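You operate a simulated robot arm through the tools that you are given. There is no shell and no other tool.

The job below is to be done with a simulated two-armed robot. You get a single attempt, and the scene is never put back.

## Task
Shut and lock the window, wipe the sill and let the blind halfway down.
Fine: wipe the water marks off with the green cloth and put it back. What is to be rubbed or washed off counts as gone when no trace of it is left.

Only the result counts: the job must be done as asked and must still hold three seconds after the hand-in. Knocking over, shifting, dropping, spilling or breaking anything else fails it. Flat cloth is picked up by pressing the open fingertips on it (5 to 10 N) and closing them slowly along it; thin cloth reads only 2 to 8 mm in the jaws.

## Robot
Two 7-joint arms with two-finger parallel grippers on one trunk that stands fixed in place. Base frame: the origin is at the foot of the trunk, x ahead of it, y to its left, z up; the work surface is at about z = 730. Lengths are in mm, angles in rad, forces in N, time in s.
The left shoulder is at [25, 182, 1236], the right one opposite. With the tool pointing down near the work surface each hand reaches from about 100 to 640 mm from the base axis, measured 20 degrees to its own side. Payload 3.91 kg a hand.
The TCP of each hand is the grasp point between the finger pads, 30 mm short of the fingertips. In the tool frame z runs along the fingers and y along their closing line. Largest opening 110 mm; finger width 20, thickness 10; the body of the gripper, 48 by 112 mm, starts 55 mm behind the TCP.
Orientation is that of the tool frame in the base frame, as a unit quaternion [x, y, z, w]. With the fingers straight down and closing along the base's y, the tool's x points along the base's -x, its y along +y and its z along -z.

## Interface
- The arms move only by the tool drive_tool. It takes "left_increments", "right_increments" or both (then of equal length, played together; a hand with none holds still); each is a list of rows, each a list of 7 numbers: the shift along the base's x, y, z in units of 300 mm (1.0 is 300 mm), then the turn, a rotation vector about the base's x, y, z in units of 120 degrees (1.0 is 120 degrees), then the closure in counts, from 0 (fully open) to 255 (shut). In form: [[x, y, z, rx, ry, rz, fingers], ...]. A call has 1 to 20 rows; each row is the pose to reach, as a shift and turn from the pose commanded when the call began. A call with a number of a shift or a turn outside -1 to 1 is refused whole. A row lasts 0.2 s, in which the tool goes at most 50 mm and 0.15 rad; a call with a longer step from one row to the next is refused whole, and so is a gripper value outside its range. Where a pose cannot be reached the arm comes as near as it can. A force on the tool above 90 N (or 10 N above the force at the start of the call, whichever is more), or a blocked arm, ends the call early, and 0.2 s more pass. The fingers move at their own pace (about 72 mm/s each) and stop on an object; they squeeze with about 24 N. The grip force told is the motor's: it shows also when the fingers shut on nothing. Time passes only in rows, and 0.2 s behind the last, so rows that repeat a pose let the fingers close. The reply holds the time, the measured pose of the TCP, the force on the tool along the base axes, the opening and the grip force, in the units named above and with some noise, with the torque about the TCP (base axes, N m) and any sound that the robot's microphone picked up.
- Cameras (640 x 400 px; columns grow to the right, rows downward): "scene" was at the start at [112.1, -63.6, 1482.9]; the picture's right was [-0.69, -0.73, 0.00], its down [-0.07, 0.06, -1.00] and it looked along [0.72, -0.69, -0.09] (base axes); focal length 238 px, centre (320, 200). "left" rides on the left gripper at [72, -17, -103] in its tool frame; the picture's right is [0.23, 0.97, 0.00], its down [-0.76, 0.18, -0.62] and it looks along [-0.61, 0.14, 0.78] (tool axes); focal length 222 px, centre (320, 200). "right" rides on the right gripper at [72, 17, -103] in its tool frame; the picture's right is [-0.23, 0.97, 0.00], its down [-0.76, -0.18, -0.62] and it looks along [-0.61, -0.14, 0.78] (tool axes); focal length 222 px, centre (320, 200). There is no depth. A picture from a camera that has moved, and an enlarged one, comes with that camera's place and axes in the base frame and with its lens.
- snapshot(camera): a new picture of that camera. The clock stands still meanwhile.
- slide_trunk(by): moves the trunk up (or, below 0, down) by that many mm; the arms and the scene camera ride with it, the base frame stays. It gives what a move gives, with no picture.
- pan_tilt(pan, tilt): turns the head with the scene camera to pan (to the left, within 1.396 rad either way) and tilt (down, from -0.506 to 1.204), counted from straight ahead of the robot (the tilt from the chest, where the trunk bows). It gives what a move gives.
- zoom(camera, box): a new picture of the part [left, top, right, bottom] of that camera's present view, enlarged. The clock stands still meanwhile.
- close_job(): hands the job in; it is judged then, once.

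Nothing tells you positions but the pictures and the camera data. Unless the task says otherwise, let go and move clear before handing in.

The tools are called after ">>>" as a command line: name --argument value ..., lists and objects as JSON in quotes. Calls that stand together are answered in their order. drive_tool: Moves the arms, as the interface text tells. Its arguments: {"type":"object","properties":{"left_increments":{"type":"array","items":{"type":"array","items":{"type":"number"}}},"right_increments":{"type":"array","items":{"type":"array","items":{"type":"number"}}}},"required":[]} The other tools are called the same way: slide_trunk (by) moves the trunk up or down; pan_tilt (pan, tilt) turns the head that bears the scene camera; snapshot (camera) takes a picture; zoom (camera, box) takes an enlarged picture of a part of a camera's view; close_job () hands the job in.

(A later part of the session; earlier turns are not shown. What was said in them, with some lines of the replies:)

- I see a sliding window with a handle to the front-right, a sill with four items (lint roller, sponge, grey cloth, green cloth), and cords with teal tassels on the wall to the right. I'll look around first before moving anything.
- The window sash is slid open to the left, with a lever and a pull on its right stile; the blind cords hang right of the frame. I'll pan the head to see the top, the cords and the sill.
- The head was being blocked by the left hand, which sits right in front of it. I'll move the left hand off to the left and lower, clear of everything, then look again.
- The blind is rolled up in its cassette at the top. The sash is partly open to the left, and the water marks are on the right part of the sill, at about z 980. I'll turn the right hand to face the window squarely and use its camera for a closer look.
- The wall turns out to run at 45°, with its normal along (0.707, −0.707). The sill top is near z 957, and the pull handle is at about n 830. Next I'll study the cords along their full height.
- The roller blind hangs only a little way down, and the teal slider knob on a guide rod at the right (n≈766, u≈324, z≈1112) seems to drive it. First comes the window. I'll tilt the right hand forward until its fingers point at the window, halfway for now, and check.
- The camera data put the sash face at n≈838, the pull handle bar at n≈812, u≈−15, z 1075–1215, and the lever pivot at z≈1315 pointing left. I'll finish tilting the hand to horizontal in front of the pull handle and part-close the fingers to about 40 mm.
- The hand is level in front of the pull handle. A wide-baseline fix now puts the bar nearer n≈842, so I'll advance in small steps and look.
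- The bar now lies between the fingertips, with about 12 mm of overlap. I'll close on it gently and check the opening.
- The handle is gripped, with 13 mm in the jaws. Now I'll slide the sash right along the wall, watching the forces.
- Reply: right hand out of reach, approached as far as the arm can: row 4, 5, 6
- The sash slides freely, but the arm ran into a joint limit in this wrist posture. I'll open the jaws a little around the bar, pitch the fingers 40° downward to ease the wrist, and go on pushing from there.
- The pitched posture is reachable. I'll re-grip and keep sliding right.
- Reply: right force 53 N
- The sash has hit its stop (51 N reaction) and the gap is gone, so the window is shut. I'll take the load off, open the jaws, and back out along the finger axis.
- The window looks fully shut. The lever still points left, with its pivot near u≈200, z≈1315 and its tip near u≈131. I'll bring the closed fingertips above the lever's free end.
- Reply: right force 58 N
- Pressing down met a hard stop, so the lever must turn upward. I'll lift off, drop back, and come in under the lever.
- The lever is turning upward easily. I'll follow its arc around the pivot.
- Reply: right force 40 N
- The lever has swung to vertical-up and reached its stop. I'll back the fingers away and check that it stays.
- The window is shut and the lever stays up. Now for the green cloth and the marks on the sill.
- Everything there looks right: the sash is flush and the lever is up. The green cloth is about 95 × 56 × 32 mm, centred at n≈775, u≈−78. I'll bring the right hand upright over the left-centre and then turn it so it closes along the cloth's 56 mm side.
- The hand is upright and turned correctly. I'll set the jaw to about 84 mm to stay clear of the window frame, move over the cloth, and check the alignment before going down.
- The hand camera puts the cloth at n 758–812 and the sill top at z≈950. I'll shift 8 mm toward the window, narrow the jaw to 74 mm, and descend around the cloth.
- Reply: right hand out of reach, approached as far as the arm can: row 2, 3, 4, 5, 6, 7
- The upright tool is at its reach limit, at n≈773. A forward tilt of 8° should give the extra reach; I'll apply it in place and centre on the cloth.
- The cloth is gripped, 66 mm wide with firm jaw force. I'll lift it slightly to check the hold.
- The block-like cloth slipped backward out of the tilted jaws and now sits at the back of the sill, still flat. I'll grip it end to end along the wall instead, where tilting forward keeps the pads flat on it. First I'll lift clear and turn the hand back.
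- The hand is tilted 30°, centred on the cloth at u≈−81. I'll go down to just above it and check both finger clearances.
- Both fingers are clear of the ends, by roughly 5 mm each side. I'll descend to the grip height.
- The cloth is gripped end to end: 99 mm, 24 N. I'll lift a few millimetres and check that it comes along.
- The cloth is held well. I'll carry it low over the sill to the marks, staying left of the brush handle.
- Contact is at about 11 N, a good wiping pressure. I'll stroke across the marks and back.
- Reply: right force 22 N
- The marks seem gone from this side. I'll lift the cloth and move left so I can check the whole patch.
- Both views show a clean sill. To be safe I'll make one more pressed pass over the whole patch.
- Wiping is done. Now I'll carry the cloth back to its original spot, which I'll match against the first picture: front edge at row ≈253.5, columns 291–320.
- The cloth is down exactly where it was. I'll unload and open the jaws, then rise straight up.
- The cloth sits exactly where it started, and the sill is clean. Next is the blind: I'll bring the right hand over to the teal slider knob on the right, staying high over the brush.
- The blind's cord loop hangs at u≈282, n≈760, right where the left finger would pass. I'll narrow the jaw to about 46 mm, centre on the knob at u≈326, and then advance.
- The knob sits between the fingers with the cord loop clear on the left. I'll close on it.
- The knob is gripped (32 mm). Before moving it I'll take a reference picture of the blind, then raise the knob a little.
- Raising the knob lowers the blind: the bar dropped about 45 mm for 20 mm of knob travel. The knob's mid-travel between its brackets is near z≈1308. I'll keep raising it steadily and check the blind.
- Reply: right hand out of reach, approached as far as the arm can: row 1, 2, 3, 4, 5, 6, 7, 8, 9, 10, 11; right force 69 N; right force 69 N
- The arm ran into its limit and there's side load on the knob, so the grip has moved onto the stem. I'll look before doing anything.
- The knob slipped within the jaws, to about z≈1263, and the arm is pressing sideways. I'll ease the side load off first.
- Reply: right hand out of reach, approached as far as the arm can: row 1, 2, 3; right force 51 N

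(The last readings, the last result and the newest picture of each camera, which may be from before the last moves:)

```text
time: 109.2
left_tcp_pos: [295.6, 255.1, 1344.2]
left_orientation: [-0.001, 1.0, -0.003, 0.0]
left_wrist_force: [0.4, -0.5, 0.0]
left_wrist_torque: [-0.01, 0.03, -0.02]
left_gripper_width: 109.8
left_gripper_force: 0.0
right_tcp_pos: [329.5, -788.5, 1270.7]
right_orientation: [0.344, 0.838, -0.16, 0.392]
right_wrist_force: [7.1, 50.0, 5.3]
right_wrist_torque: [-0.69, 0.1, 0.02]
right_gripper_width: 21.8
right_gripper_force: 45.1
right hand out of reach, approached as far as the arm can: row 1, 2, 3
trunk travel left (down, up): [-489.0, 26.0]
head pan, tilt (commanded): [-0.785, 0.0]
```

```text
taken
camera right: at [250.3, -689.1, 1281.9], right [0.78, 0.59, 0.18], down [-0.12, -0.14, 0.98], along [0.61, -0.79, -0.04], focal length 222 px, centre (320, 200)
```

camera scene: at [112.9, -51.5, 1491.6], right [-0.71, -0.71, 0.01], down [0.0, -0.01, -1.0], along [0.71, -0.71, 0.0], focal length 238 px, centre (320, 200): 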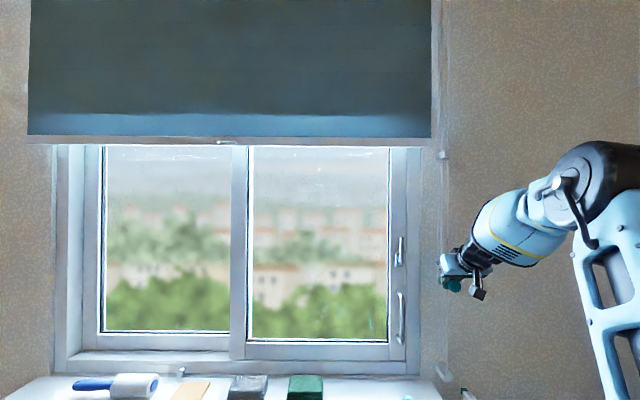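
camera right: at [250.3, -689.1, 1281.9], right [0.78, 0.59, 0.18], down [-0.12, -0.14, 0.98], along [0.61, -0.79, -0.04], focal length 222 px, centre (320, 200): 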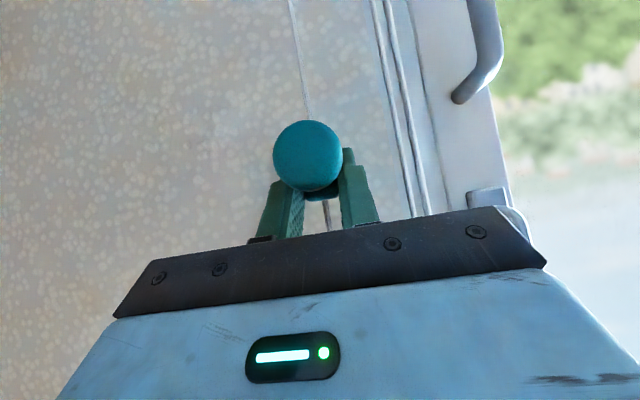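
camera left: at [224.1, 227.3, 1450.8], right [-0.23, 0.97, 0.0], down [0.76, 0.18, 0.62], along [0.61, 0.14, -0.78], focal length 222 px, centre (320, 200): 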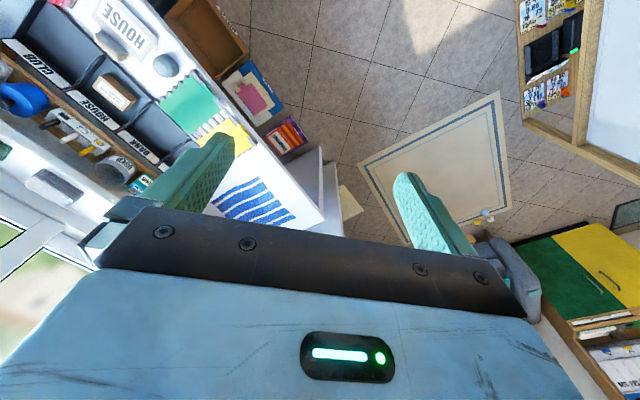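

>>> drive_tool --right_increments '[[-0.01, 0.03, -0.01, 0, 0, 0, 200], [-0.02, 0.06, -0.02, 0, 0, 0, 150], [-0.02, 0.06, -0.02, 0, 0, 0, 148]]'

>>> snapshot --camera "right"

>>> zoom --camera "scene" --box '[420, 220, 520, 320]'

```text
time: 110.0
left_tcp_pos: [295.6, 244.0, 1346.9]
left_orientation: [0.0, 1.0, 0.0, 0.0]
left_wrist_force: [-0.5, -0.1, -0.2]
left_wrist_torque: [0.02, 0.01, 0.0]
left_gripper_width: 110.0
left_gripper_force: 0.1
right_tcp_pos: [325.8, -793.0, 1254.6]
right_orientation: [0.346, 0.837, -0.162, 0.392]
right_wrist_force: [-0.4, 0.5, -0.1]
right_wrist_torque: [-0.01, 0.04, 0.01]
right_gripper_width: 46.2
right_gripper_force: 0.2
right hand out of reach, approached as far as the arm can: row 1, 2, 3
trunk travel left (down, up): [-489.0, 26.0]
head pan, tilt (commanded): [-0.785, 0.0]
```

```text
taken
camera right: at [247.9, -693.4, 1265.1], right [0.79, 0.59, 0.17], down [-0.12, -0.13, 0.98], along [0.6, -0.8, -0.04], focal length 222 px, centre (320, 200)
```

right: 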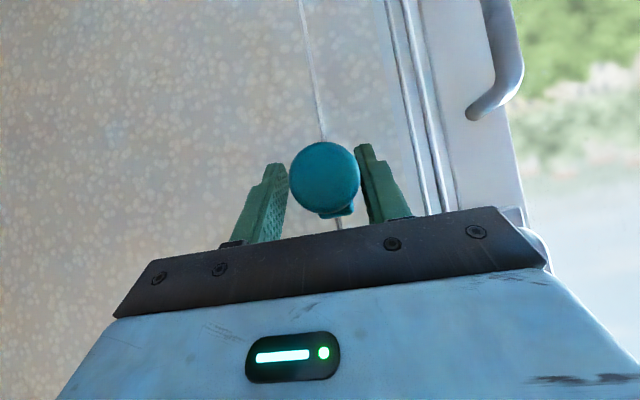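

```text
4.00 times, centred on (470, 270) of scene
camera zoom: at [109.3, -63.9, 1491.3], right [-0.71, -0.71, 0.0], down [0.0, 0.0, -1.0], along [0.71, -0.71, 0.0], focal length 954 px, centre (-280, -80)
```

zoom: 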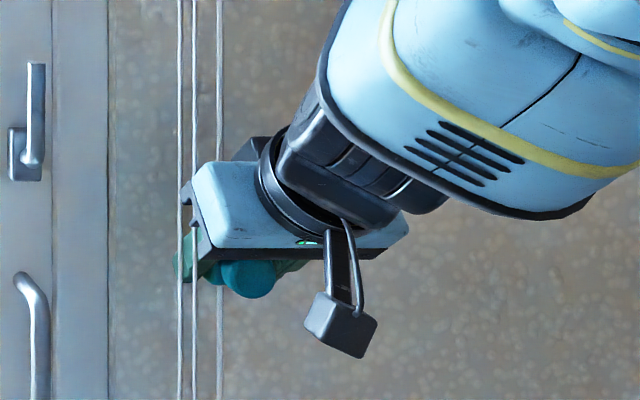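

The load is off. At this height and tilt the arm can't fold enough, so I'll drop down along the rod, back out, and lower the trunk to give the arm room. Then I'll grip the knob again, now at z≈1250.

>>> drive_tool --right_increments '[[0.004, 0.004, -0.03, 0, 0, 0, 130], [0.007, 0.007, -0.08, 0, 0, 0, 130], [-0.01, 0.024, -0.13, 0, 0, 0, 130], [-0.04, 0.054, -0.18, 0, 0, 0, 130], [-0.08, 0.094, -0.19, 0, 0, 0, 130], [-0.13, 0.144, -0.19, 0, 0, 0, 130], [-0.2, 0.214, -0.19, 0, 0, 0, 130], [-0.2, 0.214, -0.19, 0, 0, 0, 130]]'

>>> snapshot --camera "right"

>>> zoom --camera "scene" --box '[420, 220, 520, 320]'

```text
time: 111.8
left_tcp_pos: [297.0, 245.1, 1346.8]
left_orientation: [0.0, 1.0, 0.0, -0.001]
left_wrist_force: [-0.2, 0.4, 0.0]
left_wrist_torque: [-0.01, 0.05, -0.02]
left_gripper_width: 110.3
left_gripper_force: 0.0
right_tcp_pos: [267.1, -729.4, 1199.5]
right_orientation: [0.347, 0.837, -0.161, 0.391]
right_wrist_force: [-0.1, 0.7, -1.6]
right_wrist_torque: [0.02, 0.01, 0.0]
right_gripper_width: 53.7
right_gripper_force: 0.1
trunk travel left (down, up): [-489.0, 26.0]
head pan, tilt (commanded): [-0.785, 0.0]
```

```text
taken
camera right: at [189.9, -629.5, 1209.6], right [0.79, 0.58, 0.17], down [-0.12, -0.13, 0.98], along [0.6, -0.8, -0.04], focal length 222 px, centre (320, 200)
```

right: 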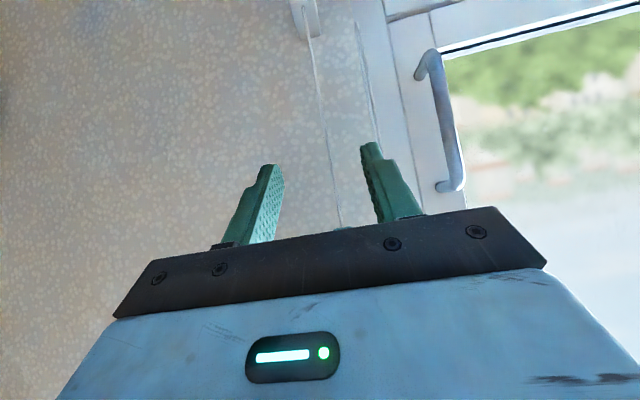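

```text
4.00 times, centred on (470, 270) of scene
camera zoom: at [110.4, -64.2, 1491.2], right [-0.71, -0.71, 0.0], down [0.0, 0.0, -1.0], along [0.71, -0.71, 0.0], focal length 954 px, centre (-280, -80)
```

zoom: 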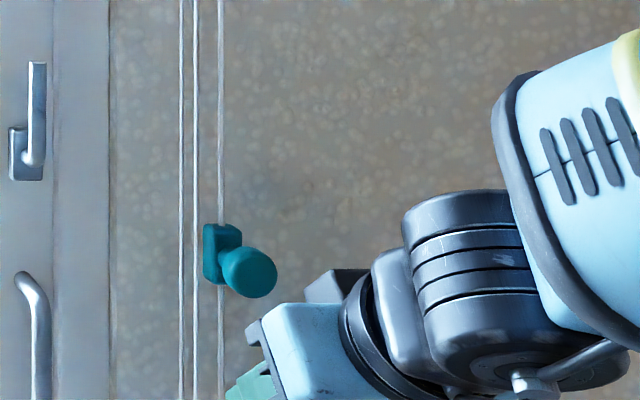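

>>> snapshot --camera "scene"

>>> zoom --camera "scene" --box '[400, 120, 500, 200]'

>>> zoom --camera "scene" --box '[400, 320, 500, 400]'

```text
taken
camera scene: at [110.4, -64.2, 1491.2], right [-0.71, -0.71, 0.0], down [0.0, 0.0, -1.0], along [0.71, -0.71, 0.0], focal length 238 px, centre (320, 200)
```

scene: 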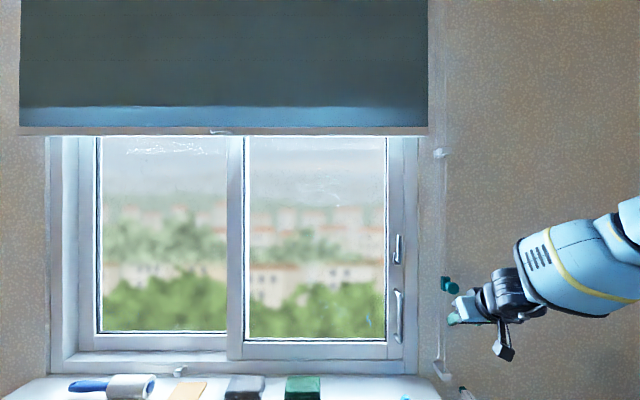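

```text
5.00 times, centred on (450, 160) of scene
camera zoom: at [110.4, -64.2, 1491.2], right [-0.71, -0.71, 0.0], down [0.0, 0.0, -1.0], along [0.71, -0.71, 0.0], focal length 1192 px, centre (-330, 400)
```

zoom: 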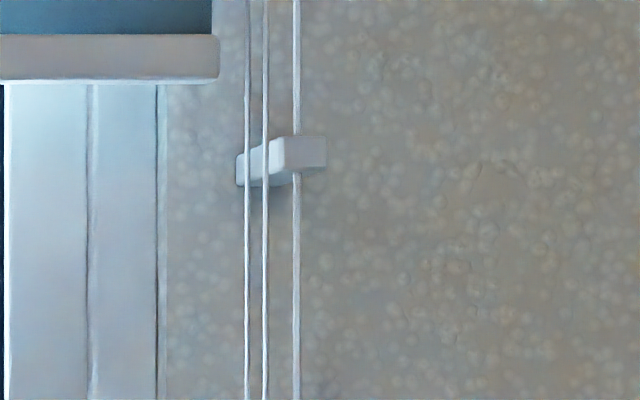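

```text
5.00 times, centred on (450, 360) of scene
camera zoom: at [110.4, -64.2, 1491.2], right [-0.71, -0.71, 0.0], down [0.0, 0.0, -1.0], along [0.71, -0.71, 0.0], focal length 1192 px, centre (-330, -600)
```

zoom: 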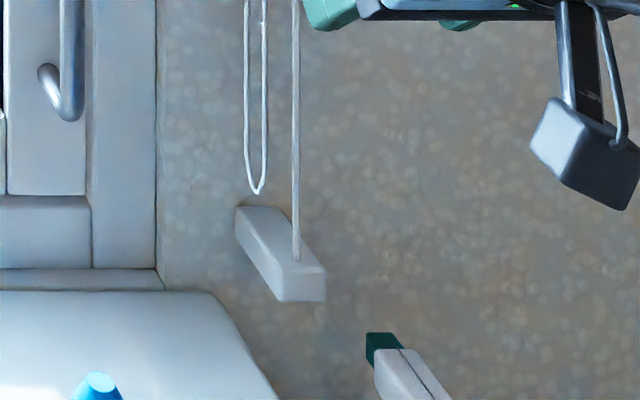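

Measured in the level view, the slider block travels from about z 1022 to 1600, so halfway is z≈1311; it's at about 1254 now. I'll lower the trunk 120 mm with the hand clear of everything.

>>> slide_trunk --by -120

>>> snapshot --camera "scene"

>>> snapshot --camera "right"

```text
time: 113.3
left_tcp_pos: [294.6, 243.9, 1226.1]
left_orientation: [0.0, 1.0, 0.0, 0.0]
left_wrist_force: [0.7, 0.9, 0.0]
left_wrist_torque: [-0.02, 0.01, -0.01]
left_gripper_width: 109.8
left_gripper_force: 0.0
right_tcp_pos: [265.1, -728.5, 1079.0]
right_orientation: [0.347, 0.838, -0.162, 0.39]
right_wrist_force: [-0.5, -0.1, -0.2]
right_wrist_torque: [-0.02, -0.01, -0.05]
right_gripper_width: 53.6
right_gripper_force: 0.1
trunk travel left (down, up): [-369.0, 146.0]
head pan, tilt (commanded): [-0.785, 0.0]
```

```text
taken
camera scene: at [189.8, -64.0, 1349.0], right [-0.71, -0.71, 0.0], down [0.0, 0.0, -1.0], along [0.71, -0.71, 0.0], focal length 238 px, centre (320, 200)
```

scene: 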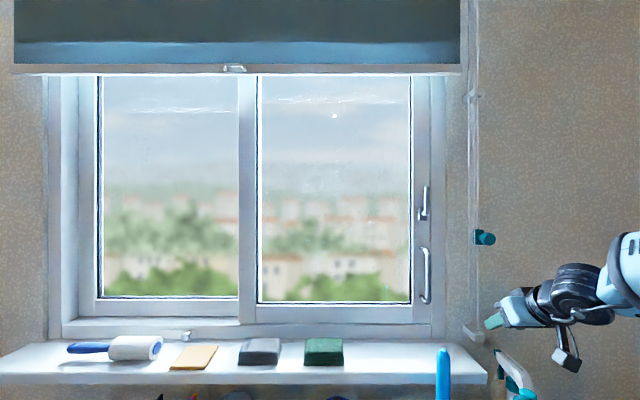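

```text
taken
camera right: at [188.0, -629.0, 1089.6], right [0.79, 0.59, 0.17], down [-0.12, -0.13, 0.98], along [0.6, -0.8, -0.04], focal length 222 px, centre (320, 200)
```

right: 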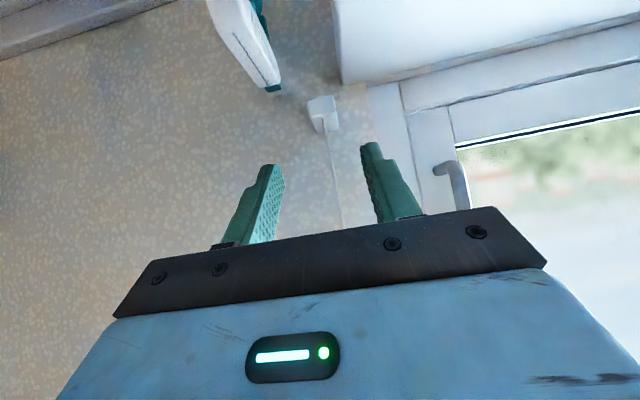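

>>> drive_tool --right_increments '[[0, 0, 0.12, 0, 0, 0, 130], [0, 0, 0.24, 0, 0, 0, 130], [0, 0, 0.36, 0, 0, 0, 130], [0, 0, 0.48, 0, 0, 0, 130], [0, 0, 0.58, 0, 0, 0, 130], [0, 0, 0.58, 0, 0, 0, 130]]'

>>> snapshot --camera "right"

>>> snapshot --camera "scene"

```text
time: 114.7
left_tcp_pos: [294.8, 243.5, 1225.9]
left_orientation: [0.001, 1.0, 0.0, 0.0]
left_wrist_force: [-0.2, 1.2, 0.1]
left_wrist_torque: [0.02, 0.01, 0.0]
left_gripper_width: 109.8
left_gripper_force: 0.1
right_tcp_pos: [266.7, -731.7, 1253.0]
right_orientation: [0.347, 0.838, -0.16, 0.39]
right_wrist_force: [0.8, 0.5, 0.2]
right_wrist_torque: [0.0, 0.01, -0.03]
right_gripper_width: 54.0
right_gripper_force: 0.1
trunk travel left (down, up): [-369.0, 146.0]
head pan, tilt (commanded): [-0.785, 0.0]
```

```text
taken
camera right: at [189.5, -629.8, 1263.5], right [0.79, 0.59, 0.17], down [-0.12, -0.13, 0.98], along [0.6, -0.8, -0.04], focal length 222 px, centre (320, 200)
```

right: 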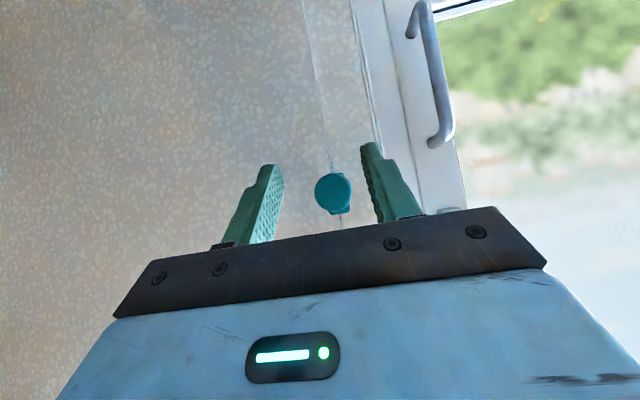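

```text
taken
camera scene: at [189.9, -64.2, 1349.0], right [-0.71, -0.71, 0.0], down [0.0, 0.0, -1.0], along [0.71, -0.71, 0.0], focal length 238 px, centre (320, 200)
```

scene: 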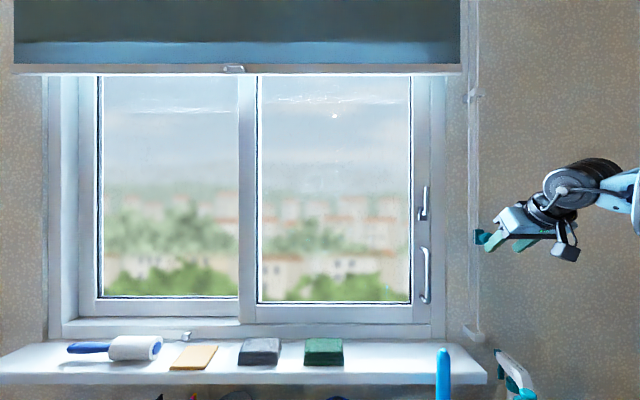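

>>> drive_tool --right_increments '[[0.004, 0.004, 0.08, 0, 0, 0, 130], [0.007, 0.007, 0.16, 0, 0, 0, 130], [0.007, 0.007, 0.223, 0, 0, 0, 130], [0.065, -0.051, 0.223, 0, 0, 0, 130], [0.1225, -0.1085, 0.223, 0, 0, 0, 130], [0.1225, -0.1085, 0.223, 0, 0, 0, 130]]'

```text
time: 116.1
left_tcp_pos: [293.3, 245.1, 1225.8]
left_orientation: [0.0, 1.0, 0.0, 0.001]
left_wrist_force: [0.1, 0.3, 0.2]
left_wrist_torque: [0.02, 0.0, -0.02]
left_gripper_width: 110.1
left_gripper_force: 0.1
right_tcp_pos: [303.7, -761.5, 1318.9]
right_orientation: [0.348, 0.837, -0.162, 0.389]
right_wrist_force: [-1.7, -1.1, 0.4]
right_wrist_torque: [0.0, -0.01, 0.0]
right_gripper_width: 53.9
right_gripper_force: 0.0
trunk travel left (down, up): [-369.0, 146.0]
head pan, tilt (commanded): [-0.785, 0.0]
```

That height is reachable with the lowered trunk. I'll go back down to the knob, grip it, and raise it to halfway.

>>> drive_tool --right_increments '[[-0.058, 0.058, 0, 0, 0, 0, 130], [-0.1155, 0.1155, 0, 0, 0, 0, 130], [-0.1155, 0.1155, -0.11, 0, 0, 0, 140], [-0.1155, 0.1155, -0.217, 0, 0, 0, 148], [-0.1215, 0.1095, -0.217, 0, 0, 0, 148], [-0.066, 0.054, -0.217, 0, 0, 0, 148], [-0.03, 0.018, -0.217, 0, 0, 0, 148], [0.0034, -0.0154, -0.217, 0, 0, 0, 148], [0.0034, -0.0154, -0.217, 0, 0, 0, 148]]'

>>> snapshot --camera "right"

>>> zoom --camera "scene" --box '[440, 190, 540, 290]'

```text
time: 118.1
left_tcp_pos: [292.5, 245.2, 1226.0]
left_orientation: [0.0, 1.0, 0.0, 0.001]
left_wrist_force: [-0.7, 0.8, -0.3]
left_wrist_torque: [0.0, 0.0, 0.0]
left_gripper_width: 110.0
left_gripper_force: 0.1
right_tcp_pos: [304.4, -766.9, 1254.3]
right_orientation: [0.347, 0.837, -0.162, 0.391]
right_wrist_force: [0.1, -0.8, 0.1]
right_wrist_torque: [-0.03, -0.01, -0.01]
right_gripper_width: 46.2
right_gripper_force: 0.0
trunk travel left (down, up): [-369.0, 146.0]
head pan, tilt (commanded): [-0.785, 0.0]
```

```text
taken
camera right: at [226.2, -666.4, 1264.8], right [0.79, 0.59, 0.17], down [-0.12, -0.13, 0.98], along [0.6, -0.8, -0.04], focal length 222 px, centre (320, 200)
```

right: 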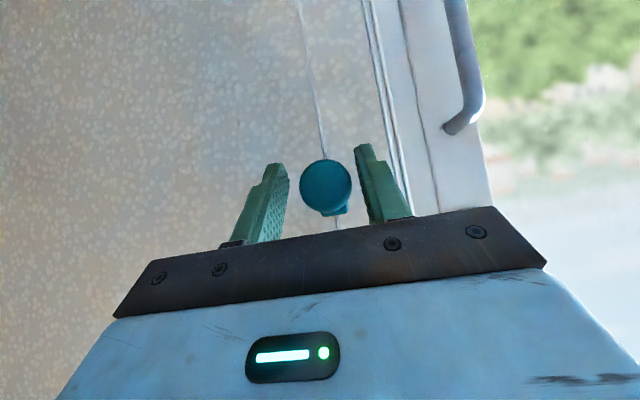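

```text
4.00 times, centred on (490, 240) of scene
camera zoom: at [189.5, -63.8, 1349.1], right [-0.71, -0.71, 0.0], down [0.0, 0.0, -1.0], along [0.71, -0.71, 0.0], focal length 954 px, centre (-360, 40)
```

zoom: 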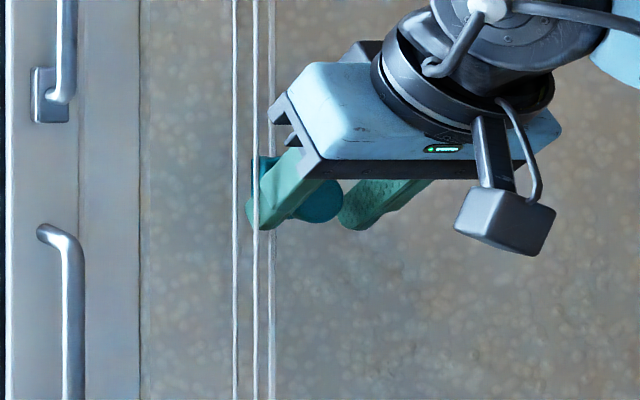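

>>> drive_tool --right_increments '[[0.002, 0.002, 0, 0, 0, 0, 158], [0.003, 0.003, 0, 0, 0, 0, 168], [0.003, 0.003, 0, 0, 0, 0, 180], [0.003, 0.003, 0, 0, 0, 0, 200], [0.003, 0.003, 0, 0, 0, 0, 200], [0.003, 0.003, 0.02, 0, 0, 0, 255], [0.003, 0.003, 0.045, 0, 0, 0, 255], [0.003, 0.003, 0.07, 0, 0, 0, 255]]'

>>> snapshot --camera "right"

>>> snapshot --camera "scene"

```text
time: 119.9
left_tcp_pos: [295.8, 246.4, 1225.3]
left_orientation: [0.0, 1.0, -0.001, 0.0]
left_wrist_force: [0.3, 0.7, 0.4]
left_wrist_torque: [0.02, -0.04, 0.01]
left_gripper_width: 110.0
left_gripper_force: 0.0
right_tcp_pos: [305.0, -764.1, 1275.5]
right_orientation: [0.346, 0.838, -0.162, 0.389]
right_wrist_force: [2.9, 8.4, -5.2]
right_wrist_torque: [0.56, 0.55, 0.14]
right_gripper_width: 31.4
right_gripper_force: 45.3
trunk travel left (down, up): [-369.0, 146.0]
head pan, tilt (commanded): [-0.785, 0.0]
```

```text
taken
camera right: at [227.9, -664.5, 1286.7], right [0.79, 0.59, 0.17], down [-0.11, -0.14, 0.98], along [0.6, -0.8, -0.04], focal length 222 px, centre (320, 200)
```

right: 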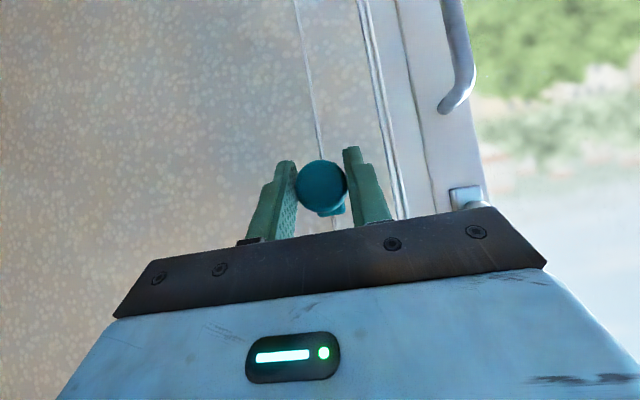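

```text
taken
camera scene: at [190.7, -63.1, 1348.9], right [-0.71, -0.71, 0.0], down [0.0, 0.0, -1.0], along [0.71, -0.71, 0.0], focal length 238 px, centre (320, 200)
```

scene: 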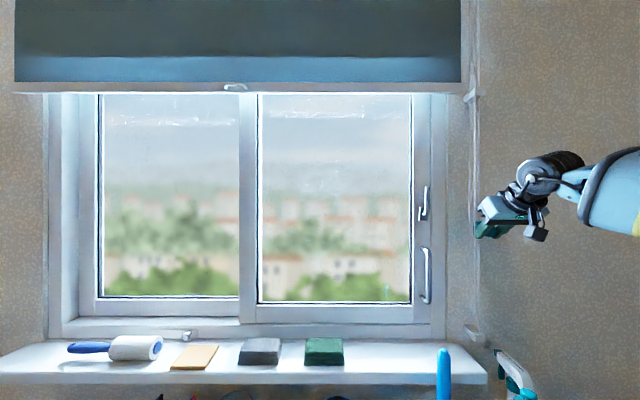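

>>> drive_tool --right_increments '[[0, 0, 0.025, 0, 0, 0, 255], [0, 0, 0.05, 0, 0, 0, 255], [0, 0, 0.075, 0, 0, 0, 255], [0, 0, 0.1, 0, 0, 0, 255], [0, 0, 0.118, 0, 0, 0, 255], [0, 0, 0.118, 0, 0, 0, 255]]'

>>> snapshot --camera "scene"

>>> pan_tilt --pan -0.785 --tilt -0.3

>>> snapshot --camera "scene"

```text
time: 121.3
left_tcp_pos: [293.6, 246.8, 1226.9]
left_orientation: [-0.001, 1.0, 0.0, 0.001]
left_wrist_force: [0.1, 0.5, -0.2]
left_wrist_torque: [-0.01, 0.0, 0.0]
left_gripper_width: 110.1
left_gripper_force: 0.2
right_tcp_pos: [304.6, -766.0, 1313.7]
right_orientation: [0.347, 0.837, -0.162, 0.391]
right_wrist_force: [1.0, 9.5, -4.8]
right_wrist_torque: [0.58, 0.51, 0.08]
right_gripper_width: 31.5
right_gripper_force: 45.3
trunk travel left (down, up): [-369.0, 146.0]
head pan, tilt (commanded): [-0.785, 0.0]
```

```text
taken
camera scene: at [190.3, -62.8, 1349.0], right [-0.71, -0.71, 0.0], down [0.0, 0.0, -1.0], along [0.71, -0.71, 0.0], focal length 238 px, centre (320, 200)
```

scene: 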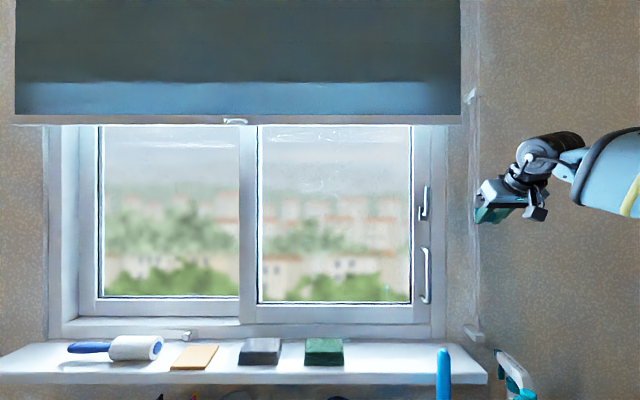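

```text
time: 122.1
left_tcp_pos: [293.6, 244.8, 1226.3]
left_orientation: [-0.001, 1.0, 0.0, 0.0]
left_wrist_force: [-0.2, 0.1, -0.8]
left_wrist_torque: [0.04, -0.01, 0.01]
left_gripper_width: 109.8
left_gripper_force: 0.0
right_tcp_pos: [304.4, -766.0, 1313.5]
right_orientation: [0.347, 0.837, -0.163, 0.391]
right_wrist_force: [2.4, 8.0, -1.0]
right_wrist_torque: [0.28, 0.3, 0.07]
right_gripper_width: 31.4
right_gripper_force: 45.1
trunk travel left (down, up): [-369.0, 146.0]
head pan, tilt (commanded): [-0.785, -0.3]
```

```text
taken
camera scene: at [182.2, -54.8, 1374.5], right [-0.71, -0.71, 0.0], down [0.21, -0.21, -0.96], along [0.68, -0.68, 0.3], focal length 238 px, centre (320, 200)
```

scene: 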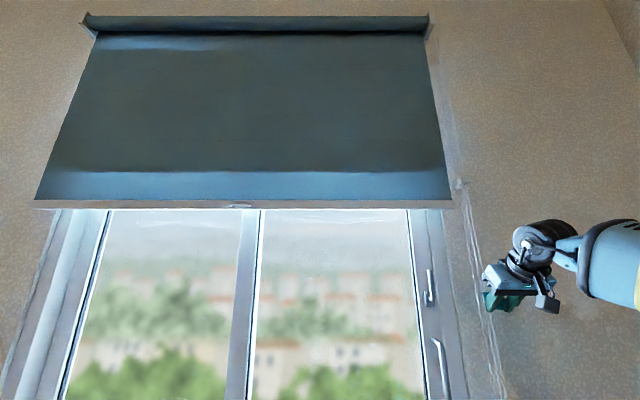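

The bar bottom is at about z 1540, between the roller at 2150 and the sill at 950, and the slider is at mid-travel. I'll release the knob gently, back out, and check that it stays.

>>> drive_tool --right_increments '[[0, 0, 0, 0, 0, 0, 200], [0, 0, 0, 0, 0, 0, 170], [0, 0, 0, 0, 0, 0, 145], [0, 0, 0, 0, 0, 0, 140], [-0.05, 0.05, 0, 0, 0, 0, 140], [-0.11, 0.11, 0, 0, 0, 0, 140], [-0.18, 0.18, 0, 0, 0, 0, 140], [-0.26, 0.26, 0, 0, 0, 0, 140], [-0.32, 0.32, 0, 0, 0, 0, 140]]'

>>> pan_tilt --pan -0.785 --tilt 0.0

>>> snapshot --camera "scene"

>>> snapshot --camera "right"

```text
time: 124.1
left_tcp_pos: [293.1, 245.0, 1225.8]
left_orientation: [-0.001, 1.0, 0.0, 0.0]
left_wrist_force: [-0.1, 0.4, 0.0]
left_wrist_torque: [0.02, 0.0, -0.01]
left_gripper_width: 110.1
left_gripper_force: 0.0
right_tcp_pos: [206.4, -668.6, 1310.4]
right_orientation: [0.347, 0.837, -0.162, 0.39]
right_wrist_force: [0.1, 0.2, -1.0]
right_wrist_torque: [-0.02, 0.0, 0.03]
right_gripper_width: 49.6
right_gripper_force: 0.0
trunk travel left (down, up): [-369.0, 146.0]
head pan, tilt (commanded): [-0.785, -0.3]
```

```text
time: 124.9
left_tcp_pos: [293.5, 245.3, 1225.9]
left_orientation: [0.0, 1.0, -0.001, -0.001]
left_wrist_force: [0.5, 0.2, 0.5]
left_wrist_torque: [0.01, 0.01, 0.0]
left_gripper_width: 109.8
left_gripper_force: 0.1
right_tcp_pos: [207.5, -669.7, 1310.8]
right_orientation: [0.347, 0.838, -0.161, 0.389]
right_wrist_force: [0.1, -0.9, 0.8]
right_wrist_torque: [0.0, -0.03, 0.01]
right_gripper_width: 49.7
right_gripper_force: 0.0
trunk travel left (down, up): [-369.0, 146.0]
head pan, tilt (commanded): [-0.785, 0.0]
```

```text
taken
camera scene: at [189.7, -63.9, 1349.1], right [-0.71, -0.71, 0.0], down [0.0, 0.0, -1.0], along [0.71, -0.71, 0.0], focal length 238 px, centre (320, 200)
```

scene: 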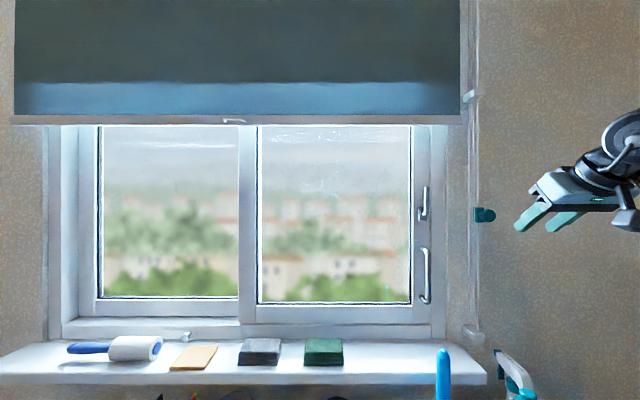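

```text
taken
camera right: at [130.2, -568.5, 1321.9], right [0.79, 0.59, 0.17], down [-0.12, -0.13, 0.98], along [0.6, -0.8, -0.04], focal length 222 px, centre (320, 200)
```

right: 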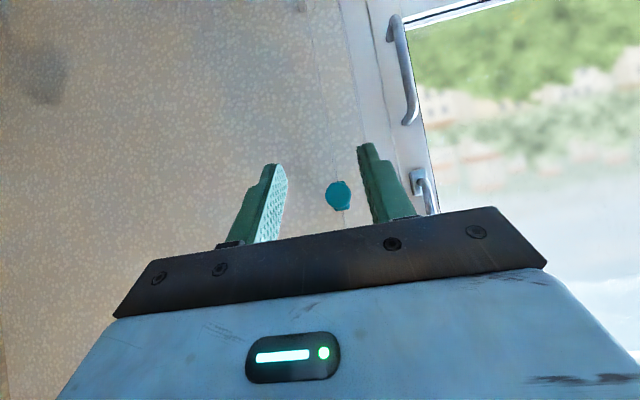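

The knob and blind hold. Now I'll inspect everything once more: the sill, the lever, the sash gap and the other objects.

>>> zoom --camera "scene" --box '[340, 330, 490, 390]'

>>> zoom --camera "scene" --box '[390, 110, 500, 340]'

>>> pan_tilt --pan -0.785 --tilt 0.5

>>> snapshot --camera "scene"

>>> zoom --camera "scene" --box '[300, 190, 480, 270]'

```text
4.27 times, centred on (415, 360) of scene
camera zoom: at [189.7, -63.9, 1349.1], right [-0.71, -0.71, 0.0], down [0.0, 0.0, -1.0], along [0.71, -0.71, 0.0], focal length 1017 px, centre (-85, -483)
```

zoom: 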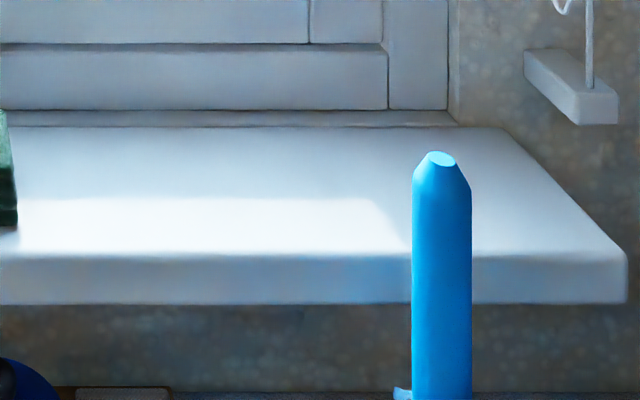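

```text
1.74 times, centred on (445, 225) of scene
camera zoom: at [189.7, -63.9, 1349.1], right [-0.71, -0.71, 0.0], down [0.0, 0.0, -1.0], along [0.71, -0.71, 0.0], focal length 415 px, centre (103, 156)
```

zoom: 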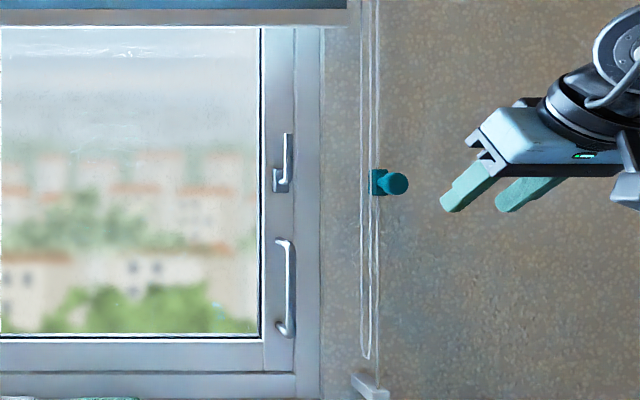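

```text
time: 125.8
left_tcp_pos: [294.9, 244.0, 1225.3]
left_orientation: [0.0, 1.0, 0.0, 0.001]
left_wrist_force: [0.0, -0.4, -0.1]
left_wrist_torque: [0.0, -0.03, -0.03]
left_gripper_width: 110.0
left_gripper_force: 0.1
right_tcp_pos: [208.3, -669.8, 1313.2]
right_orientation: [0.347, 0.837, -0.162, 0.39]
right_wrist_force: [-0.2, -0.2, -0.1]
right_wrist_torque: [-0.01, -0.01, 0.01]
right_gripper_width: 49.6
right_gripper_force: 0.1
trunk travel left (down, up): [-369.0, 146.0]
head pan, tilt (commanded): [-0.785, 0.499]
```

```text
taken
camera scene: at [190.5, -64.7, 1303.0], right [-0.71, -0.71, 0.0], down [-0.34, 0.34, -0.88], along [0.62, -0.62, -0.48], focal length 238 px, centre (320, 200)
```

scene: 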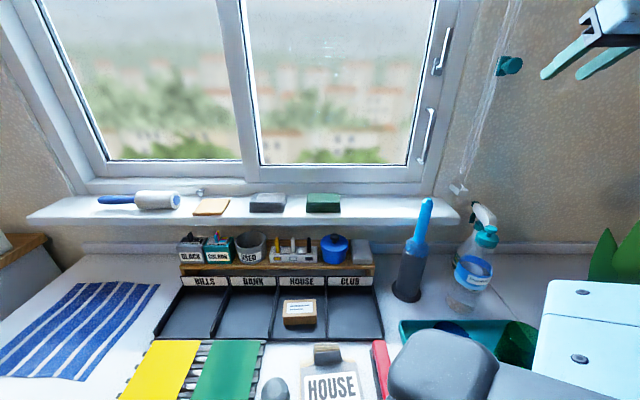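

```text
3.56 times, centred on (390, 230) of scene
camera zoom: at [190.5, -64.7, 1303.0], right [-0.71, -0.71, 0.0], down [-0.34, 0.34, -0.88], along [0.62, -0.62, -0.48], focal length 848 px, centre (71, 93)
```

zoom: 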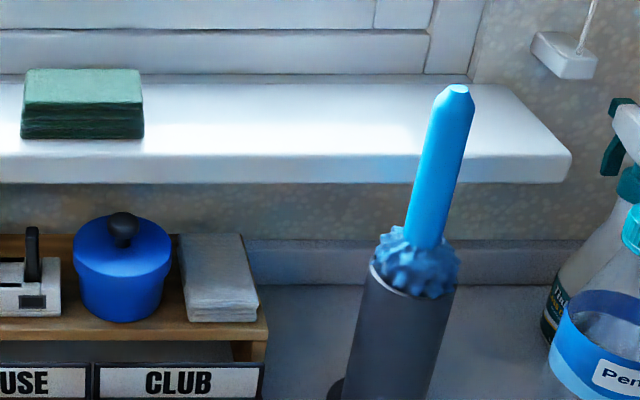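

I've shut the window and turned the lever up against its stop. The sill looks clean in every view, and the green cloth is back in its original spot. The blind's bottom bar hangs about midway between the roller and the sill and held after I let go. Both hands are clear and nothing else looks moved, so I'm handing in.

>>> close_job

```text
The job is handed in.
```

The job is handed in, and I haven't been told how it was judged. When I last looked, everything asked for was done:

- **Window:** the sash is slid fully shut against its stop, with no gap at the frame. The lever is turned up to its stop. Pressing it down met a hard stop, so I took up as the locked position. I did not pull on the sash to test the lock.
- **Sill:** I wiped the water marks off with the green cloth, and no trace showed in any view afterwards. The front strip of the sill is in bright sun, where a very faint mark would be hard to see.
- **Green cloth:** it is back in its original spot, matched against the earlier picture. It slipped out of the jaws on my first try and slid to the back of the sill, but never fell off.
- **Blind:** the bottom bar hangs about midway between the roller and the sill, with the slider knob at mid-travel. It stayed there after I let go.

Both hands are clear. I saw nothing else moved or knocked over. I lowered the trunk 120 mm to reach the knob and left it there.
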